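You operate a simulated robot arm through the tools that you are given. There is no shell and no other tool. Be economical: measure what you need, move in short steps, check, and stop when the job is done.

You run a simulated robot arm. Do the job below in one go: nothing can be reset, and whatever is moved stays where it is left.

TASK
Take the wooden brush on the top of the converter and put it away on the top shelf of the grey frame stand.

The check looks at the end state, three seconds after you hand in, the way a careful person would. Anything else that was tipped, shoved, dropped, spilled or broken makes it a failure.

THE ROBOT
A 6-joint arm with a two-finger parallel gripper, fixed in place. Base frame: the origin is at the foot of the arm, x ahead of it, y to its left, z up. Lengths are in mm, angles in degrees, forces in N, time in s.
With the tool pointing down near the work surface it reaches from about 260 to 680 mm from the base axis. Its first joint turns from -66.0 to 66.0 degrees. Payload 2.9 kg.
The tool frame sits at the grasp point between the pads (the TCP): z along the fingers, y along the line on which they close. The tips reach 30 mm beyond it. Largest opening 110 mm; finger width 20, thickness 10; the body of the gripper, 48 by 112 mm, starts 55 mm behind the TCP.
Orientation is that of the tool frame in the base frame, as [roll, pitch, yaw] about the fixed x, y, z axes, in that order (R = Rz(yaw) Ry(pitch) Rx(roll)). With the fingers straight down and closing along the base's y, the tool's x points along the base's -x, its y along +y and its z along -z.

THE INTERFACE
- The arm moves only by the tool servo_tool. Its argument "series" is a list of rows, each a list of 5 numbers: the opening, from 0 (shut) to 1 (fully open), then the shift along the tool's x, y, z in mm, then the turn about the tool's z in rad. In form: [[claw, tx, ty, tz, twist], ...]. A call has 1 to 10 rows; each row shifts and turns the commanded pose from where the row before left it, along the tool's axes as they then stand. Each row takes 0.2 s and may step no farther than 50 mm and 8.6 degrees from the row before; otherwise, or with a gripper value out of range, the whole call is refused. A pose out of reach is approached as far as the arm can. The call stops where the force on the tool passes 40 N (or 10 N more than at its start, if that is more) or the arm is blocked; 0.2 s more then pass. Each finger travels about 108 mm/s and halts on what it meets, pressing with about 33 N; the grip force reading is that of the motor and also rises with nothing between the fingers. The clock runs only during rows and for 0.2 s after the last one: add rows that do not move to give the fingers time. The reply holds the time, the measured pose of the TCP, the force on the tool along the base axes, the opening and the grip force, in the units named above and with some noise.
- Cameras (640 x 400 px; columns grow to the right, rows downward): "scene" is fixed at [66.1, 426.8, 1380.9]; the picture's right is [-0.84, -0.55, 0.00], its down [-0.32, 0.50, -0.81] and it looks along [0.44, -0.67, -0.59] (base axes); focal length 318 px, centre (320, 200). "wrist" rides on the gripper at [-36, 0, -57] in the tool frame; the picture's right is [0.00, -1.00, 0.00], its down [0.97, 0.00, -0.24] and it looks along [0.24, 0.00, 0.97] (tool axes); focal length 218 px, centre (320, 200).
- capture(camera): a new picture of that camera. It takes no simulated time.
- pixel_to_xyz(camera, pixels): for up to 12 pixels [column, row] of the newest picture of that camera ("zoom" is the newest enlarged one), the place [x, y, z] in the base frame of the surface seen there, good to about 2 mm. It takes no simulated time.
- enlarge(camera, box): a new picture of the part [left, top, right, bottom] of that camera's present view, enlarged. It takes no simulated time.
- close_job(): hands the job in; it is judged then, once.

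Work in short steps. Measure before you move; look again where a grasp or a placing could have gone wrong, and mend it. You have 60 turns and 30 pictures in all, those below and enlarged ones among them. Open the gripper and draw the arm clear of the work before you hand the job in, unless the task says otherwise; then end with one line.

The tools are called after "Call:" by a JSON object that holds its "op" and its "data". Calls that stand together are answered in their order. servo_tool: Moves the arm, as the interface text tells. Its arguments: {"type":"object","properties":{"series":{"type":"array","items":{"type":"array","items":{"type":"number"}}}},"required":["series"]} The other tools are called the same way: capture (camera) takes a picture; pixel_to_xyz (camera, pixels) gives the place of the surface under pixels of a picture; enlarge (camera, box) takes an enlarged picture of a part of a camera's view; close_job () hands the job in.

At the start:

```text
time: 0.0
eef_pos: [339.3, -194.9, 1133.2]
tcp_rot: [-179.9, 0.1, -179.9]
contact_force: [-0.3, 0.3, 0.3]
grip_width: 110.0
gripper_force: 0.1
```

scene: 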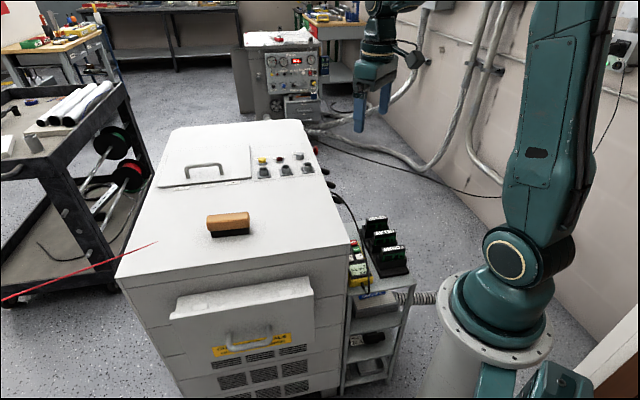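
wrist: 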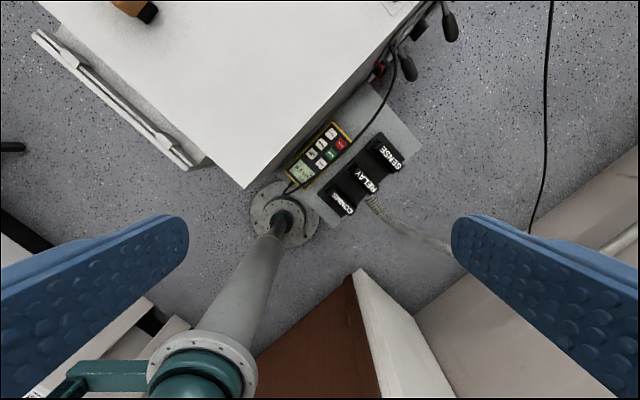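

The brush is at about (228,224) on the white cabinet; the grey stand seems to be at (375,290) beside it. I enlarge both and measure.

Call:
{"op": "enlarge", "data": {"camera": "scene", "box": [310, 180, 470, 400]}}

Call:
{"op": "pixel_to_xyz", "data": {"camera": "scene", "pixels": [[208, 217], [248, 213], [249, 223], [208, 229], [210, 236], [249, 231], [228, 220], [228, 250], [350, 243], [116, 277], [300, 122], [172, 130]]}}

Call:
{"op": "enlarge", "data": {"camera": "scene", "box": [180, 190, 280, 252]}}

```text
1.82 times, centred on (390, 290) of scene
```

zoom: 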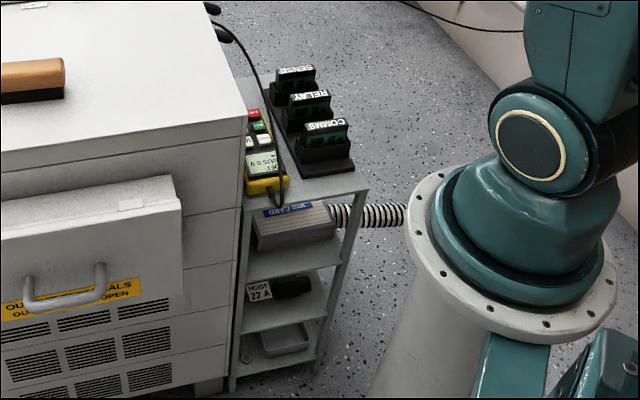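

```text
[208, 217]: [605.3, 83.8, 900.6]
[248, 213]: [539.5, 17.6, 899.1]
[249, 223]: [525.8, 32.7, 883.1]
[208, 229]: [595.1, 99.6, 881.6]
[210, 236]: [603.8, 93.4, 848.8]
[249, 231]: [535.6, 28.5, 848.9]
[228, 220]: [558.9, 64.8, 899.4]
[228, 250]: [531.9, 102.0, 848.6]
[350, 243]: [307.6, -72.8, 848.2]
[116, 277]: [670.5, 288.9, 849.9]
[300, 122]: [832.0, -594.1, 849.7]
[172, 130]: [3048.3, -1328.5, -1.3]
```

```text
6.40 times, centred on (230, 221) of scene
```

zoom: 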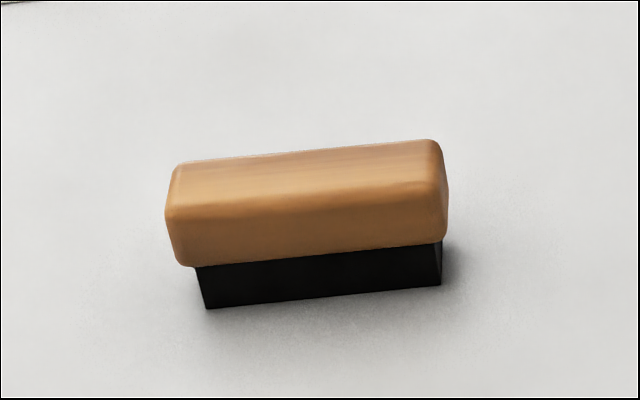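

The brush is about 93 mm long, 50 high, lying at ~45°. Now I measure the stand's top from the wrist view, around (360,150).

Call:
{"op": "enlarge", "data": {"camera": "wrist", "box": [260, 60, 460, 240]}}

Call:
{"op": "pixel_to_xyz", "data": {"camera": "wrist", "pixels": [[243, 188], [381, 65], [424, 140], [333, 227], [360, 100], [395, 120], [330, 125], [340, 130], [350, 170], [360, 190], [300, 182], [375, 150]]}}

```text
2.22 times, centred on (360, 150) of wrist
```

zoom: 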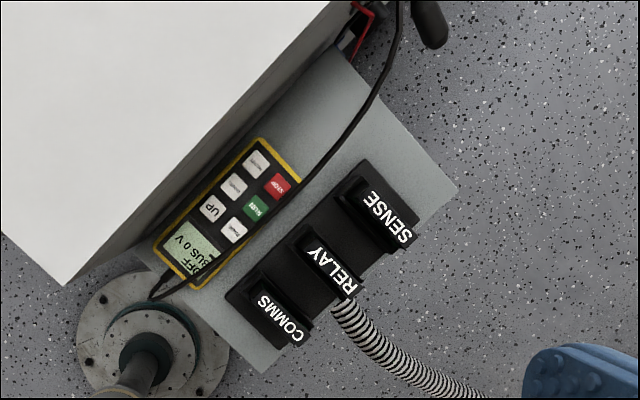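

```text
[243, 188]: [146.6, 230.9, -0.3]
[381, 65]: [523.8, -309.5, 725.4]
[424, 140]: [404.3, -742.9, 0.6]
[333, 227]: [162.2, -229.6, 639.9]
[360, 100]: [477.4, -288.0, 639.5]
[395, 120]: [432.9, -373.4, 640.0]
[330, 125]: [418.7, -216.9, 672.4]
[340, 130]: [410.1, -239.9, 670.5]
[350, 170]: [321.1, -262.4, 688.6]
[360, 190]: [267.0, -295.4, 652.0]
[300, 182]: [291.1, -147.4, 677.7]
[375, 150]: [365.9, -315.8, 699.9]
```

The shelf top is at z≈640; the free part is its far end (zoom 330-455, 80-190). A cable crosses at zoom (370,100). Measure boundaries.

Call:
{"op": "pixel_to_xyz", "data": {"camera": "zoom", "pixels": [[453, 191], [348, 62], [330, 58], [270, 365], [366, 160], [414, 243], [300, 175], [262, 140], [300, 110], [373, 100], [335, 147], [395, 170]]}}

Call:
{"op": "pixel_to_xyz", "data": {"camera": "zoom", "pixels": [[402, 40], [385, 80], [360, 118], [320, 168], [412, 20], [430, 30], [365, 10], [350, 45], [345, 175], [410, 215], [230, 292], [270, 120]]}}

```text
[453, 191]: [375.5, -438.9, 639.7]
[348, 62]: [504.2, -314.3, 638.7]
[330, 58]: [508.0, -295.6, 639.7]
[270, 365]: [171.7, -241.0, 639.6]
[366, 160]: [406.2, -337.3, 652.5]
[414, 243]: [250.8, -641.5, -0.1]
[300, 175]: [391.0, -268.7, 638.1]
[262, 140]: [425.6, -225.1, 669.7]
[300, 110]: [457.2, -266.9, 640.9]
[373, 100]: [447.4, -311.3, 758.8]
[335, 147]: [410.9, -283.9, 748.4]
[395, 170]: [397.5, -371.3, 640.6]
```

```text
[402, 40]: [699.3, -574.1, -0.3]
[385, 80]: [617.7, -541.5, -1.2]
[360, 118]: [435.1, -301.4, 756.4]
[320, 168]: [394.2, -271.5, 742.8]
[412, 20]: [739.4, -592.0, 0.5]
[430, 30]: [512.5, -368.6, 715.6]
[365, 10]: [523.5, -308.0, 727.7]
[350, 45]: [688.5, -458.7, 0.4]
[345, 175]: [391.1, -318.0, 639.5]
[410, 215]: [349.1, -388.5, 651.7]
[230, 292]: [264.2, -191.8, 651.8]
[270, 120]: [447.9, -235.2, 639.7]
```

In stand axes (u along it, v away from the cabinet) the free far strip is u 527–576, v −50…48. The cable hangs at v≈−93, z≈750, so I'll place at about (390,−390), gripping the brush by its ends. First I move above the brush and look.

Call:
{"op": "servo_tool", "data": {"series": [[1, -26, 31.9, 0, 0], [1, -26, 31.9, 0, 0], [1, -26, 31.9, 0, 0], [1, -26, 31.9, 0, 0], [1, -26, 31.9, 0, 0], [1, -26, 31.9, 0, 0], [1, -26, 31.9, 0, 0], [1, -26, 31.9, 0, 0], [1, 0, 0, 0, 0]]}}

Call:
{"op": "servo_tool", "data": {"series": [[1, 0, 0, 20, 0.1309], [1, 0, 0, 20, 0.1309], [1, 0, 0, 20, 0.1309], [1, 0, 0, 20, 0.1309], [1, 0, 0, 20, 0.1309], [1, 0, 0, 20, 0.1309], [1, 0, 0, 0, 0]]}}

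Call:
{"op": "capture", "data": {"camera": "wrist"}}

```text
time: 2.0
eef_pos: [543.8, 61.3, 1133.2]
tcp_rot: [180.0, 0.0, -180.0]
contact_force: [-0.4, -0.8, -0.3]
grip_width: 110.1
gripper_force: 0.1
```

```text
time: 3.6
eef_pos: [546.9, 61.0, 1013.3]
tcp_rot: [180.0, 0.0, 134.8]
contact_force: [0.6, 0.6, -0.4]
grip_width: 109.9
gripper_force: 0.0
```

```text
24 pictures are left
```

wrist: 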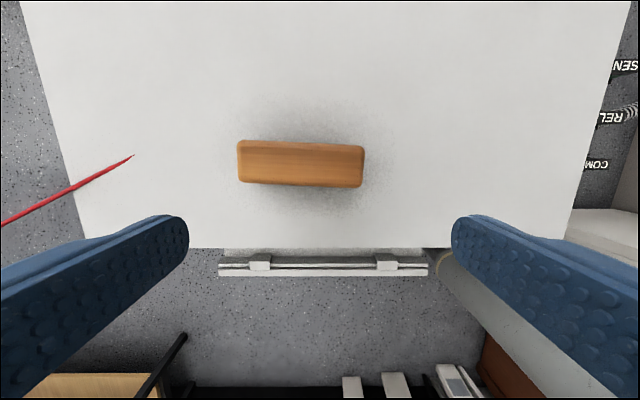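

The brush spans (237–365, 140–188), tilted ~2–3°. I measure its edges.

Call:
{"op": "pixel_to_xyz", "data": {"camera": "wrist", "pixels": [[243, 145], [360, 149], [360, 183], [242, 177], [240, 160], [362, 165], [300, 143], [300, 183], [300, 163], [300, 230]]}}

Call:
{"op": "enlarge", "data": {"camera": "wrist", "box": [220, 115, 380, 215]}}

Call:
{"op": "pixel_to_xyz", "data": {"camera": "zoom", "pixels": [[72, 110], [74, 250], [572, 130], [568, 280], [320, 108], [320, 278], [70, 180], [575, 200], [320, 288], [320, 102]]}}

```text
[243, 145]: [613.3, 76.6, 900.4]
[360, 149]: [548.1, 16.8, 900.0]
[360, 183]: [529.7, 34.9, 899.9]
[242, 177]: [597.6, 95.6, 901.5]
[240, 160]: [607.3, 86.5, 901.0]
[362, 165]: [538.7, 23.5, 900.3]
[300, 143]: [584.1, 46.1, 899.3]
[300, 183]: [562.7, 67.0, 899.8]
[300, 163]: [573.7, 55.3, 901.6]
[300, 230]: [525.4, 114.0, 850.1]
```

```text
4.00 times, centred on (300, 165) of wrist
```

zoom: 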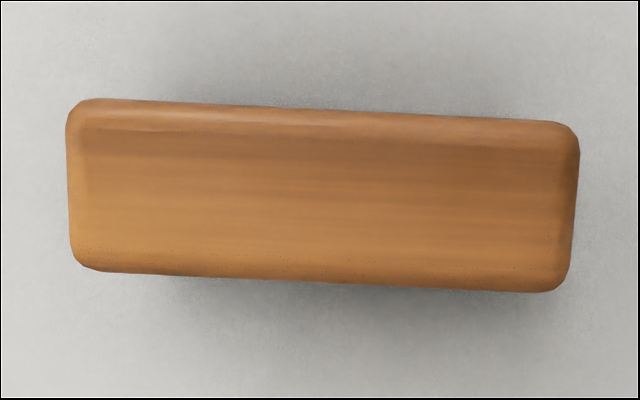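

```text
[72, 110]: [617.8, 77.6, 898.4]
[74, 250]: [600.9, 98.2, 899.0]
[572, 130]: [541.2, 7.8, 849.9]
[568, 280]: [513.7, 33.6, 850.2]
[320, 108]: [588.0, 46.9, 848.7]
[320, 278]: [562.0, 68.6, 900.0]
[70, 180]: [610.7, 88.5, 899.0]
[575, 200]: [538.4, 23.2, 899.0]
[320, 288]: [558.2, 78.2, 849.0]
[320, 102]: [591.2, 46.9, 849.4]
```

The brush centre is (574,55.5), 98 × 33 mm, long axis at ≈42.3°. I align over it, descend to just above, and check.

Call:
{"op": "servo_tool", "data": {"series": [[1, -22.9, 15.3, 0, 0], [1, 0, 0, 35, 0.044], [1, 0, 0, 35, 0], [1, 0, 0, 0, 0], [1, 0, 0, 0, 0]]}}

Call:
{"op": "capture", "data": {"camera": "wrist"}}

```text
time: 4.8
eef_pos: [573.3, 55.2, 942.4]
tcp_rot: [-180.0, 0.0, 132.5]
contact_force: [-0.6, 0.2, -0.2]
grip_width: 110.0
gripper_force: 0.1
```

```text
22 pictures are left
```

wrist: 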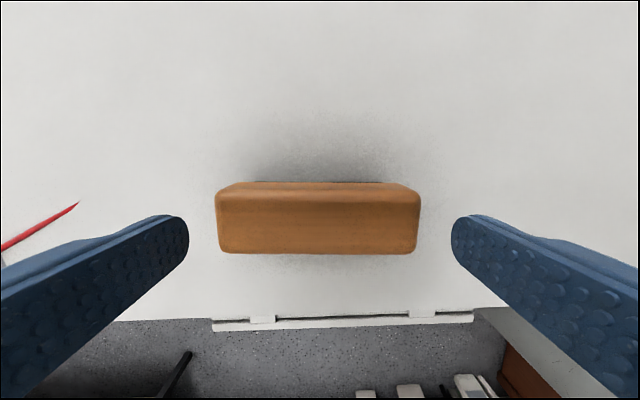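

It is centred (215–420 about 320) and square. I descend 55 mm and close.

Call:
{"op": "servo_tool", "data": {"series": [[1, 0, 1, 20, 0], [1, 0, 0, 20, 0], [1, 0, 0, 15, 0], [1, 0, 0, 0, 0]]}}

Call:
{"op": "servo_tool", "data": {"series": [[0.8, 0, 0, 0, 0], [0.7, 0, 0, 0, 0], [0.7, 0, 0, 0, 0]]}}

Call:
{"op": "capture", "data": {"camera": "wrist"}}

```text
time: 5.8
eef_pos: [574.1, 56.1, 888.4]
tcp_rot: [180.0, 0.0, 132.5]
contact_force: [-0.3, 0.4, -0.3]
grip_width: 110.3
gripper_force: 0.2
```

```text
time: 6.6
eef_pos: [573.3, 56.4, 887.9]
tcp_rot: [-180.0, 0.0, 132.4]
contact_force: [0.0, -0.2, 0.2]
grip_width: 99.1
gripper_force: 33.2
```

```text
21 pictures are left
```

wrist: 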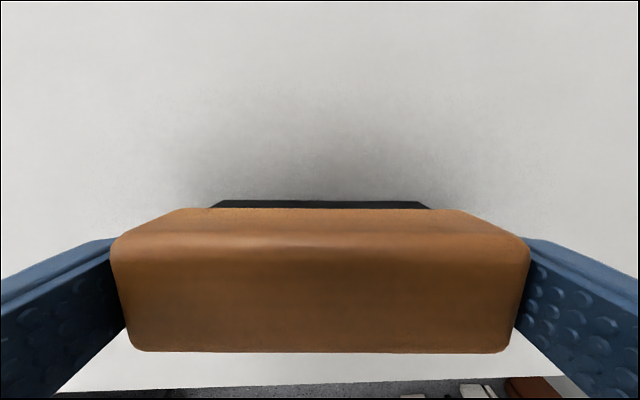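

Gripped at 99 mm width with 33 N. I lift straight up.

Call:
{"op": "servo_tool", "data": {"series": [[0.7, 0, 0, -15, 0], [0.7, 0, 0, -25, 0], [0.7, 0, 0, -30, 0], [0.7, 0, 0, -30, 0], [0.7, 0, 0, -30, 0], [0.7, 0, 0, 0, 0]]}}

Call:
{"op": "capture", "data": {"camera": "scene"}}

Call:
{"op": "capture", "data": {"camera": "wrist"}}

```text
time: 8.0
eef_pos: [574.5, 58.6, 1018.9]
tcp_rot: [180.0, 0.1, 132.5]
contact_force: [-0.8, 0.1, -0.4]
grip_width: 99.5
gripper_force: 33.1
```

```text
20 pictures are left
```

scene: 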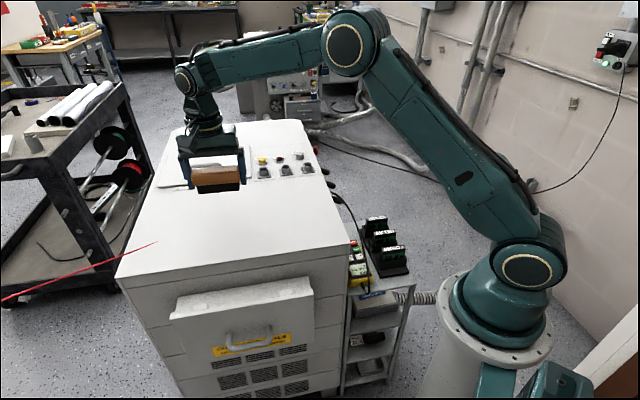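

```text
19 pictures are left
```

wrist: 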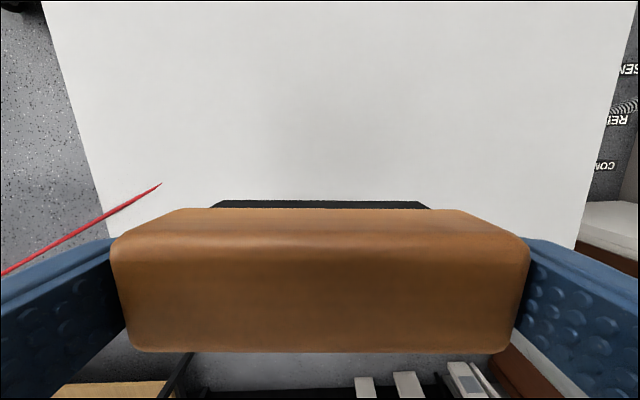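

The brush is held firmly and level. I square to 45° and carry it at z≈1019 to above the far strip of the stand, (398,−384).

Call:
{"op": "servo_tool", "data": {"series": [[0.7, 0, 0, 0, -0.0436], [0.7, -13.44, -31.27, 0, 0], [0.7, -13.44, -31.27, 0, 0], [0.7, -13.44, -31.27, 0, 0], [0.7, -13.44, -31.27, 0, 0], [0.7, -13.44, -31.27, 0, 0], [0.7, -13.44, -31.27, 0, 0], [0.7, -13.44, -31.27, 0, 0], [0.7, 0, 0, 0, 0]]}}

Call:
{"op": "servo_tool", "data": {"series": [[0.7, -13.44, -31.27, 0, 0], [0.7, -13.44, -31.27, 0, 0], [0.7, -13.44, -31.27, 0, 0], [0.7, -13.44, -31.27, 0, 0], [0.7, -13.44, -31.27, 0, 0], [0.7, -13.44, -31.27, 0, 0], [0.7, -13.44, -31.27, 0, 0], [0.7, 0, 0, 0, 0]]}}

Call:
{"op": "capture", "data": {"camera": "wrist"}}

Call:
{"op": "capture", "data": {"camera": "scene"}}

```text
time: 10.0
eef_pos: [483.9, -163.9, 1017.2]
tcp_rot: [180.0, 0.0, 135.1]
contact_force: [-0.5, 0.1, -1.9]
grip_width: 99.2
gripper_force: 33.2
```

```text
time: 11.8
eef_pos: [396.9, -384.1, 1016.8]
tcp_rot: [-180.0, 0.0, 135.0]
contact_force: [-0.2, -0.2, -1.1]
grip_width: 99.6
gripper_force: 32.9
```

```text
18 pictures are left
```

wrist: 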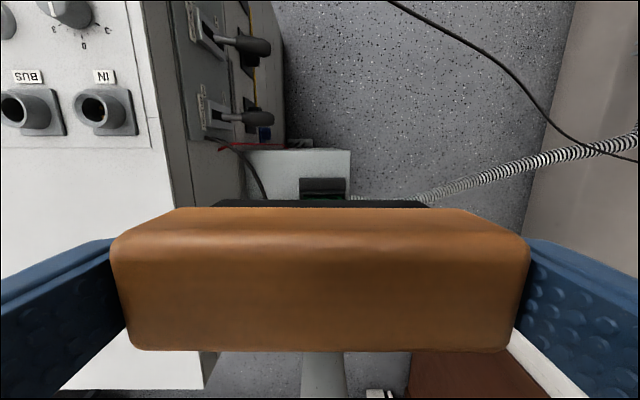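

```text
17 pictures are left
```

scene: 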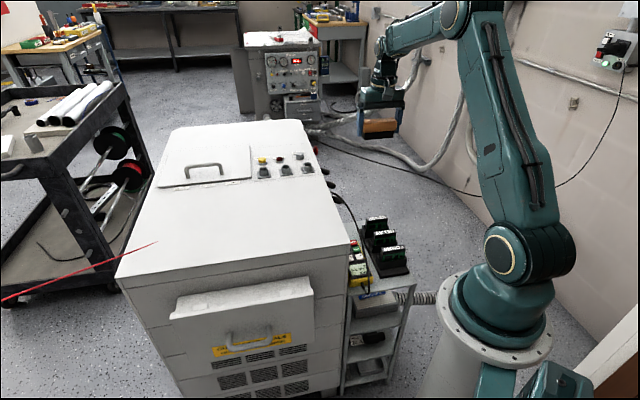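

Two lever knobs stick out of the cabinet side at (268,46) and (270,118), and the cable leaves near (235,150). I measure these, the shelf's far edge and the SENSE block.

Call:
{"op": "enlarge", "data": {"camera": "wrist", "box": [180, 90, 440, 215]}}

Call:
{"op": "pixel_to_xyz", "data": {"camera": "wrist", "pixels": [[268, 46], [271, 118], [255, 118], [262, 133], [235, 150], [255, 175], [264, 193], [248, 151], [349, 151], [302, 179], [345, 179], [320, 165]]}}

```text
2.46 times, centred on (310, 152) of wrist
```

zoom: 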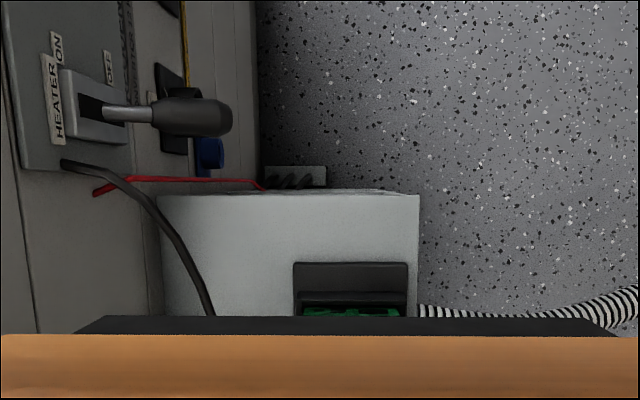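

```text
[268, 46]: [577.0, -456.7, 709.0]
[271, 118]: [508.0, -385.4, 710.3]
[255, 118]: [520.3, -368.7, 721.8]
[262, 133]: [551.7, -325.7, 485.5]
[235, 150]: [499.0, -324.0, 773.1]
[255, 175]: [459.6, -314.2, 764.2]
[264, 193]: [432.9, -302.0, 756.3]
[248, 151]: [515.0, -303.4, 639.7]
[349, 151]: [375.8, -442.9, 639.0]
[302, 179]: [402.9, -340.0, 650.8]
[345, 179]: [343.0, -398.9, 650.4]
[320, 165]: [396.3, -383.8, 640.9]
```

Lever tips (v≈−87, u≥620) and the cable (v≈−100) are clear of the gripper (v −66…46, u≈528–610). The strip is u 525–579 and the TCP sits at u=552, v=−9. I descend in steps.

Call:
{"op": "servo_tool", "data": {"series": [[0.7, 0, 0, 30, 0], [0.7, 0, 0, 35, 0], [0.7, 0, 0, 35, 0], [0.7, 0, 0, 35, 0], [0.7, 0, 0, 35, 0], [0.7, 0, 0, 30, 0], [0.7, 0, 0, 30, 0], [0.7, 0, 0, 0, 0]]}}

Call:
{"op": "capture", "data": {"camera": "wrist"}}

Call:
{"op": "enlarge", "data": {"camera": "scene", "box": [300, 100, 480, 310]}}

```text
time: 13.6
eef_pos: [396.8, -387.0, 786.8]
tcp_rot: [-179.9, 0.0, 134.9]
contact_force: [0.8, -1.1, -1.0]
grip_width: 99.5
gripper_force: 33.5
```

```text
15 pictures are left
```

wrist: 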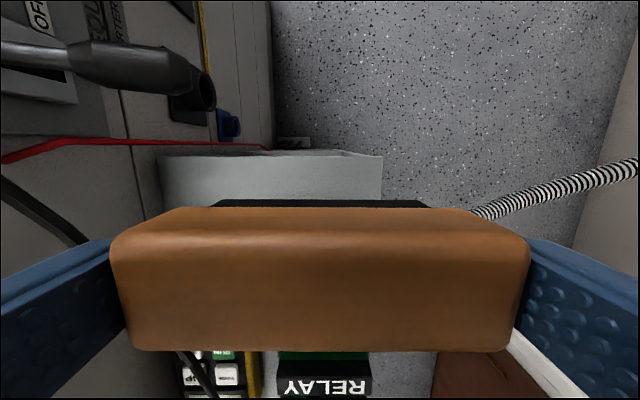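

```text
1.90 times, centred on (390, 205) of scene
```

zoom: 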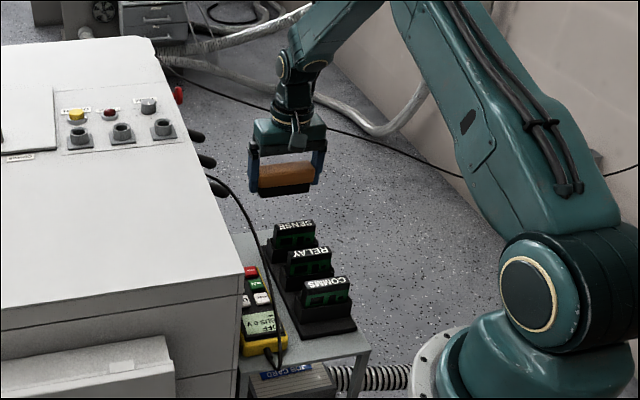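

The way is clear; TCP is at u=554, v=−7. I nudge 2 mm and descend to just above the shelf.

Call:
{"op": "servo_tool", "data": {"series": [[0.7, 1.5, 2, 30, 0], [0.7, 0, 0, 30, 0], [0.7, 0, 0, 20, 0], [0.7, 0, 0, 15, 0], [0.7, 0, 0, 0, 0]]}}

Call:
{"op": "capture", "data": {"camera": "wrist"}}

Call:
{"op": "enlarge", "data": {"camera": "scene", "box": [320, 150, 440, 290]}}

```text
time: 14.8
eef_pos: [396.3, -383.7, 690.1]
tcp_rot: [180.0, -0.1, 135.0]
contact_force: [-0.2, 1.0, -0.9]
grip_width: 99.7
gripper_force: 33.5
```

```text
13 pictures are left
```

wrist: 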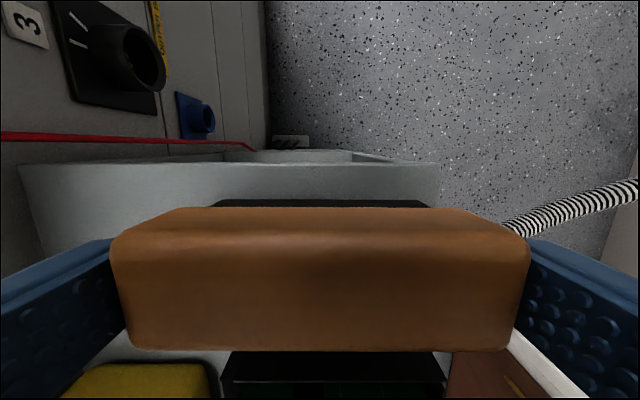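

```text
2.86 times, centred on (380, 220) of scene
```

zoom: 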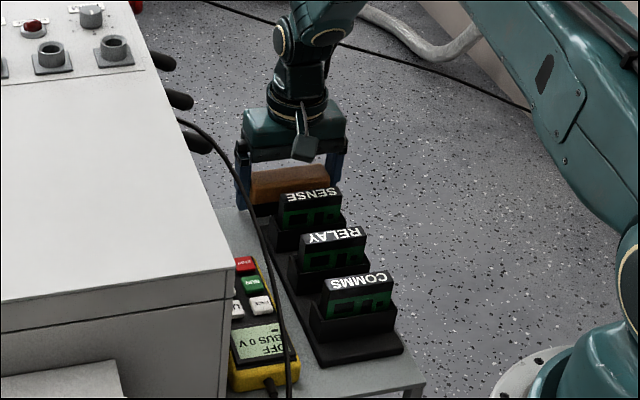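

The brush hangs between the SENSE block and the far edge. About 11 mm is left, so I creep down most of it.

Call:
{"op": "servo_tool", "data": {"series": [[0.7, 0, 0, 4, 0], [0.7, 0, 0, 4, 0], [0.7, 0, 0, 2, 0], [0.7, 0, 0, 0, 0]]}}

```text
time: 15.8
eef_pos: [396.7, -384.4, 681.5]
tcp_rot: [-180.0, 0.0, 135.0]
contact_force: [0.2, 1.0, -0.4]
grip_width: 99.3
gripper_force: 33.1
```

No contact yet at 681.5, so I go on by 1 mm steps.

Call:
{"op": "servo_tool", "data": {"series": [[0.7, 0, 0, 1, 0], [0.7, 0, 0, 1, 0], [0.7, 0, 0, 0, 0]]}}

```text
time: 16.6
eef_pos: [396.5, -382.9, 679.2]
tcp_rot: [180.0, 0.0, 135.0]
contact_force: [0.7, 0.3, -0.2]
grip_width: 99.4
gripper_force: 32.8
```

Still free at 679.2; another 1 mm or two.

Call:
{"op": "servo_tool", "data": {"series": [[0.7, 0, 0, 0.7, 0], [0.7, 0, 0, 0.7, 0], [0.7, 0, 0, 0, 0]]}}

```text
time: 17.4
eef_pos: [397.7, -383.4, 678.4]
tcp_rot: [-180.0, 0.0, 135.1]
contact_force: [0.3, -0.3, -0.4]
grip_width: 99.4
gripper_force: 33.1
```

No upward force yet; one more small step.

Call:
{"op": "servo_tool", "data": {"series": [[0.7, 0, 0, 0.7, 0], [0.7, 0, 0, 0.7, 0], [0.7, 0, 0, 0, 0]]}}

```text
time: 18.2
eef_pos: [398.4, -382.8, 677.8]
tcp_rot: [180.0, 0.0, 135.1]
contact_force: [-3.7, 2.3, 9.8]
grip_width: 99.2
gripper_force: 33.0
```

Contact at 9.8 N: the brush is on the shelf. I open the gripper.

Call:
{"op": "servo_tool", "data": {"series": [[0.95, 0, 0, 0, 0], [1, 0, 0, 0, 0], [1, 0, 0, 0, 0]]}}

Call:
{"op": "capture", "data": {"camera": "wrist"}}

```text
time: 19.0
eef_pos: [397.1, -382.5, 676.8]
tcp_rot: [180.0, 0.0, 134.9]
contact_force: [-0.4, 0.0, -0.5]
grip_width: 109.8
gripper_force: 0.1
```

```text
11 pictures are left
```

wrist: 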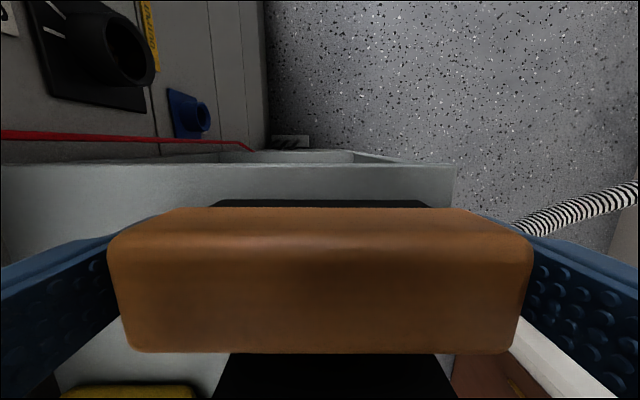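

Both fingers are free of the brush. I rise straight up, slowly at first.

Call:
{"op": "servo_tool", "data": {"series": [[1, 0, 0, -8, 0], [1, 0, 0, -15, 0], [1, 0, 0, -25, 0], [1, 0, 0, -35, 0], [1, 0, 0, -40, 0], [1, 0, 0, -45, 0], [1, 0, 0, -45, 0], [1, 0, 0, -45, 0], [1, 0, 0, 0, 0]]}}

Call:
{"op": "capture", "data": {"camera": "wrist"}}

Call:
{"op": "enlarge", "data": {"camera": "scene", "box": [320, 150, 440, 290]}}

```text
time: 21.0
eef_pos: [398.2, -382.6, 936.5]
tcp_rot: [-180.0, 0.1, 135.0]
contact_force: [-0.1, 0.4, -0.3]
grip_width: 110.0
gripper_force: 0.1
```

```text
10 pictures are left
```

wrist: 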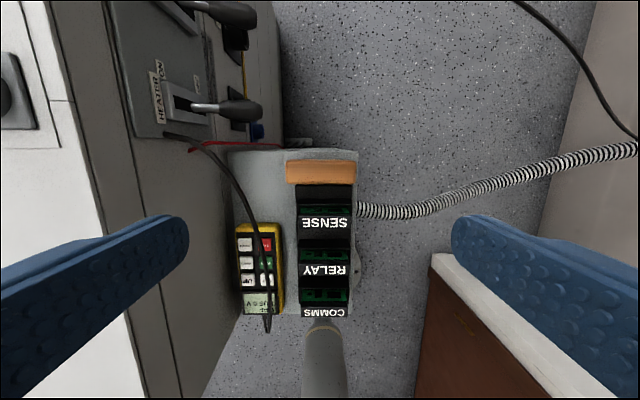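

```text
2.86 times, centred on (380, 220) of scene
```

zoom: 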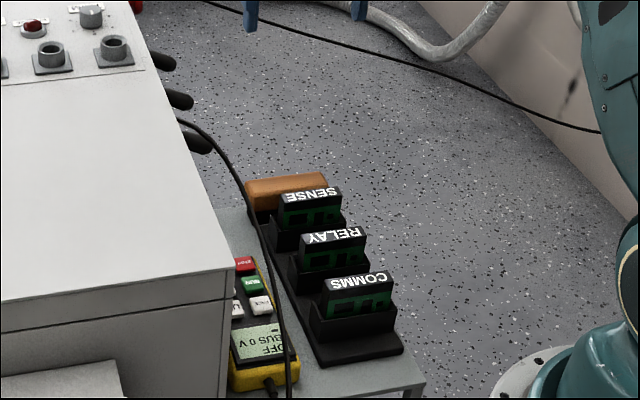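

The brush stands on the strip (285–357, 160–185) beside SENSE. I verify its position and level.

Call:
{"op": "pixel_to_xyz", "data": {"camera": "wrist", "pixels": [[290, 164], [353, 164], [290, 180], [353, 180], [321, 172], [260, 160], [353, 151]]}}

```text
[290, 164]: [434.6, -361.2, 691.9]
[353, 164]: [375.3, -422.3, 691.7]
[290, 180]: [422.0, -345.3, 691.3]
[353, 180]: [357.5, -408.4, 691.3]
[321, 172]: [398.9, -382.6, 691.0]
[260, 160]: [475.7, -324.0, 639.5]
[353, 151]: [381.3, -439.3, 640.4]
```

The brush is level (top z 691.5, base on the shelf) and entirely within the shelf edges. I raise the arm a little further.

Call:
{"op": "servo_tool", "data": {"series": [[1, 0, 0, -40, 0], [1, 0, 0, -40, 0], [1, 0, 0, -40, 0], [1, 0, 0, -40, 0], [1, 0, 0, 0, 0]]}}

Call:
{"op": "capture", "data": {"camera": "scene"}}

```text
time: 22.2
eef_pos: [395.6, -381.7, 1094.4]
tcp_rot: [-179.9, 0.1, 135.0]
contact_force: [-0.4, 0.5, -0.3]
grip_width: 109.8
gripper_force: 0.0
```

```text
8 pictures are left
```

scene: 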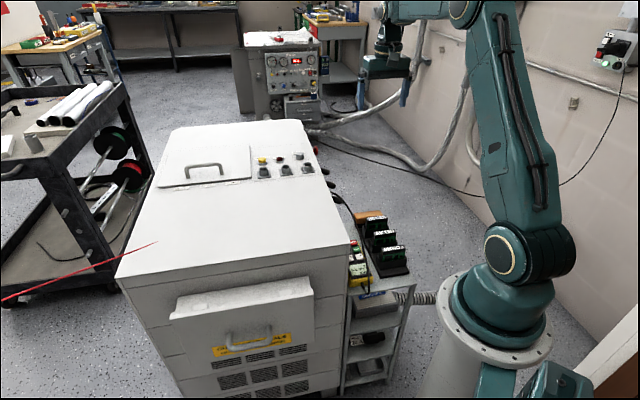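

Everything is in place and the arm is clear, so I hand in.

Call:
{"op": "close_job", "data": {}}

```text
The job is handed in.
```

The wooden brush now stands upright on the top shelf of the grey frame stand, at its far end next to the SENSE block. The arm is clear, and the last pictures show nothing else moved.
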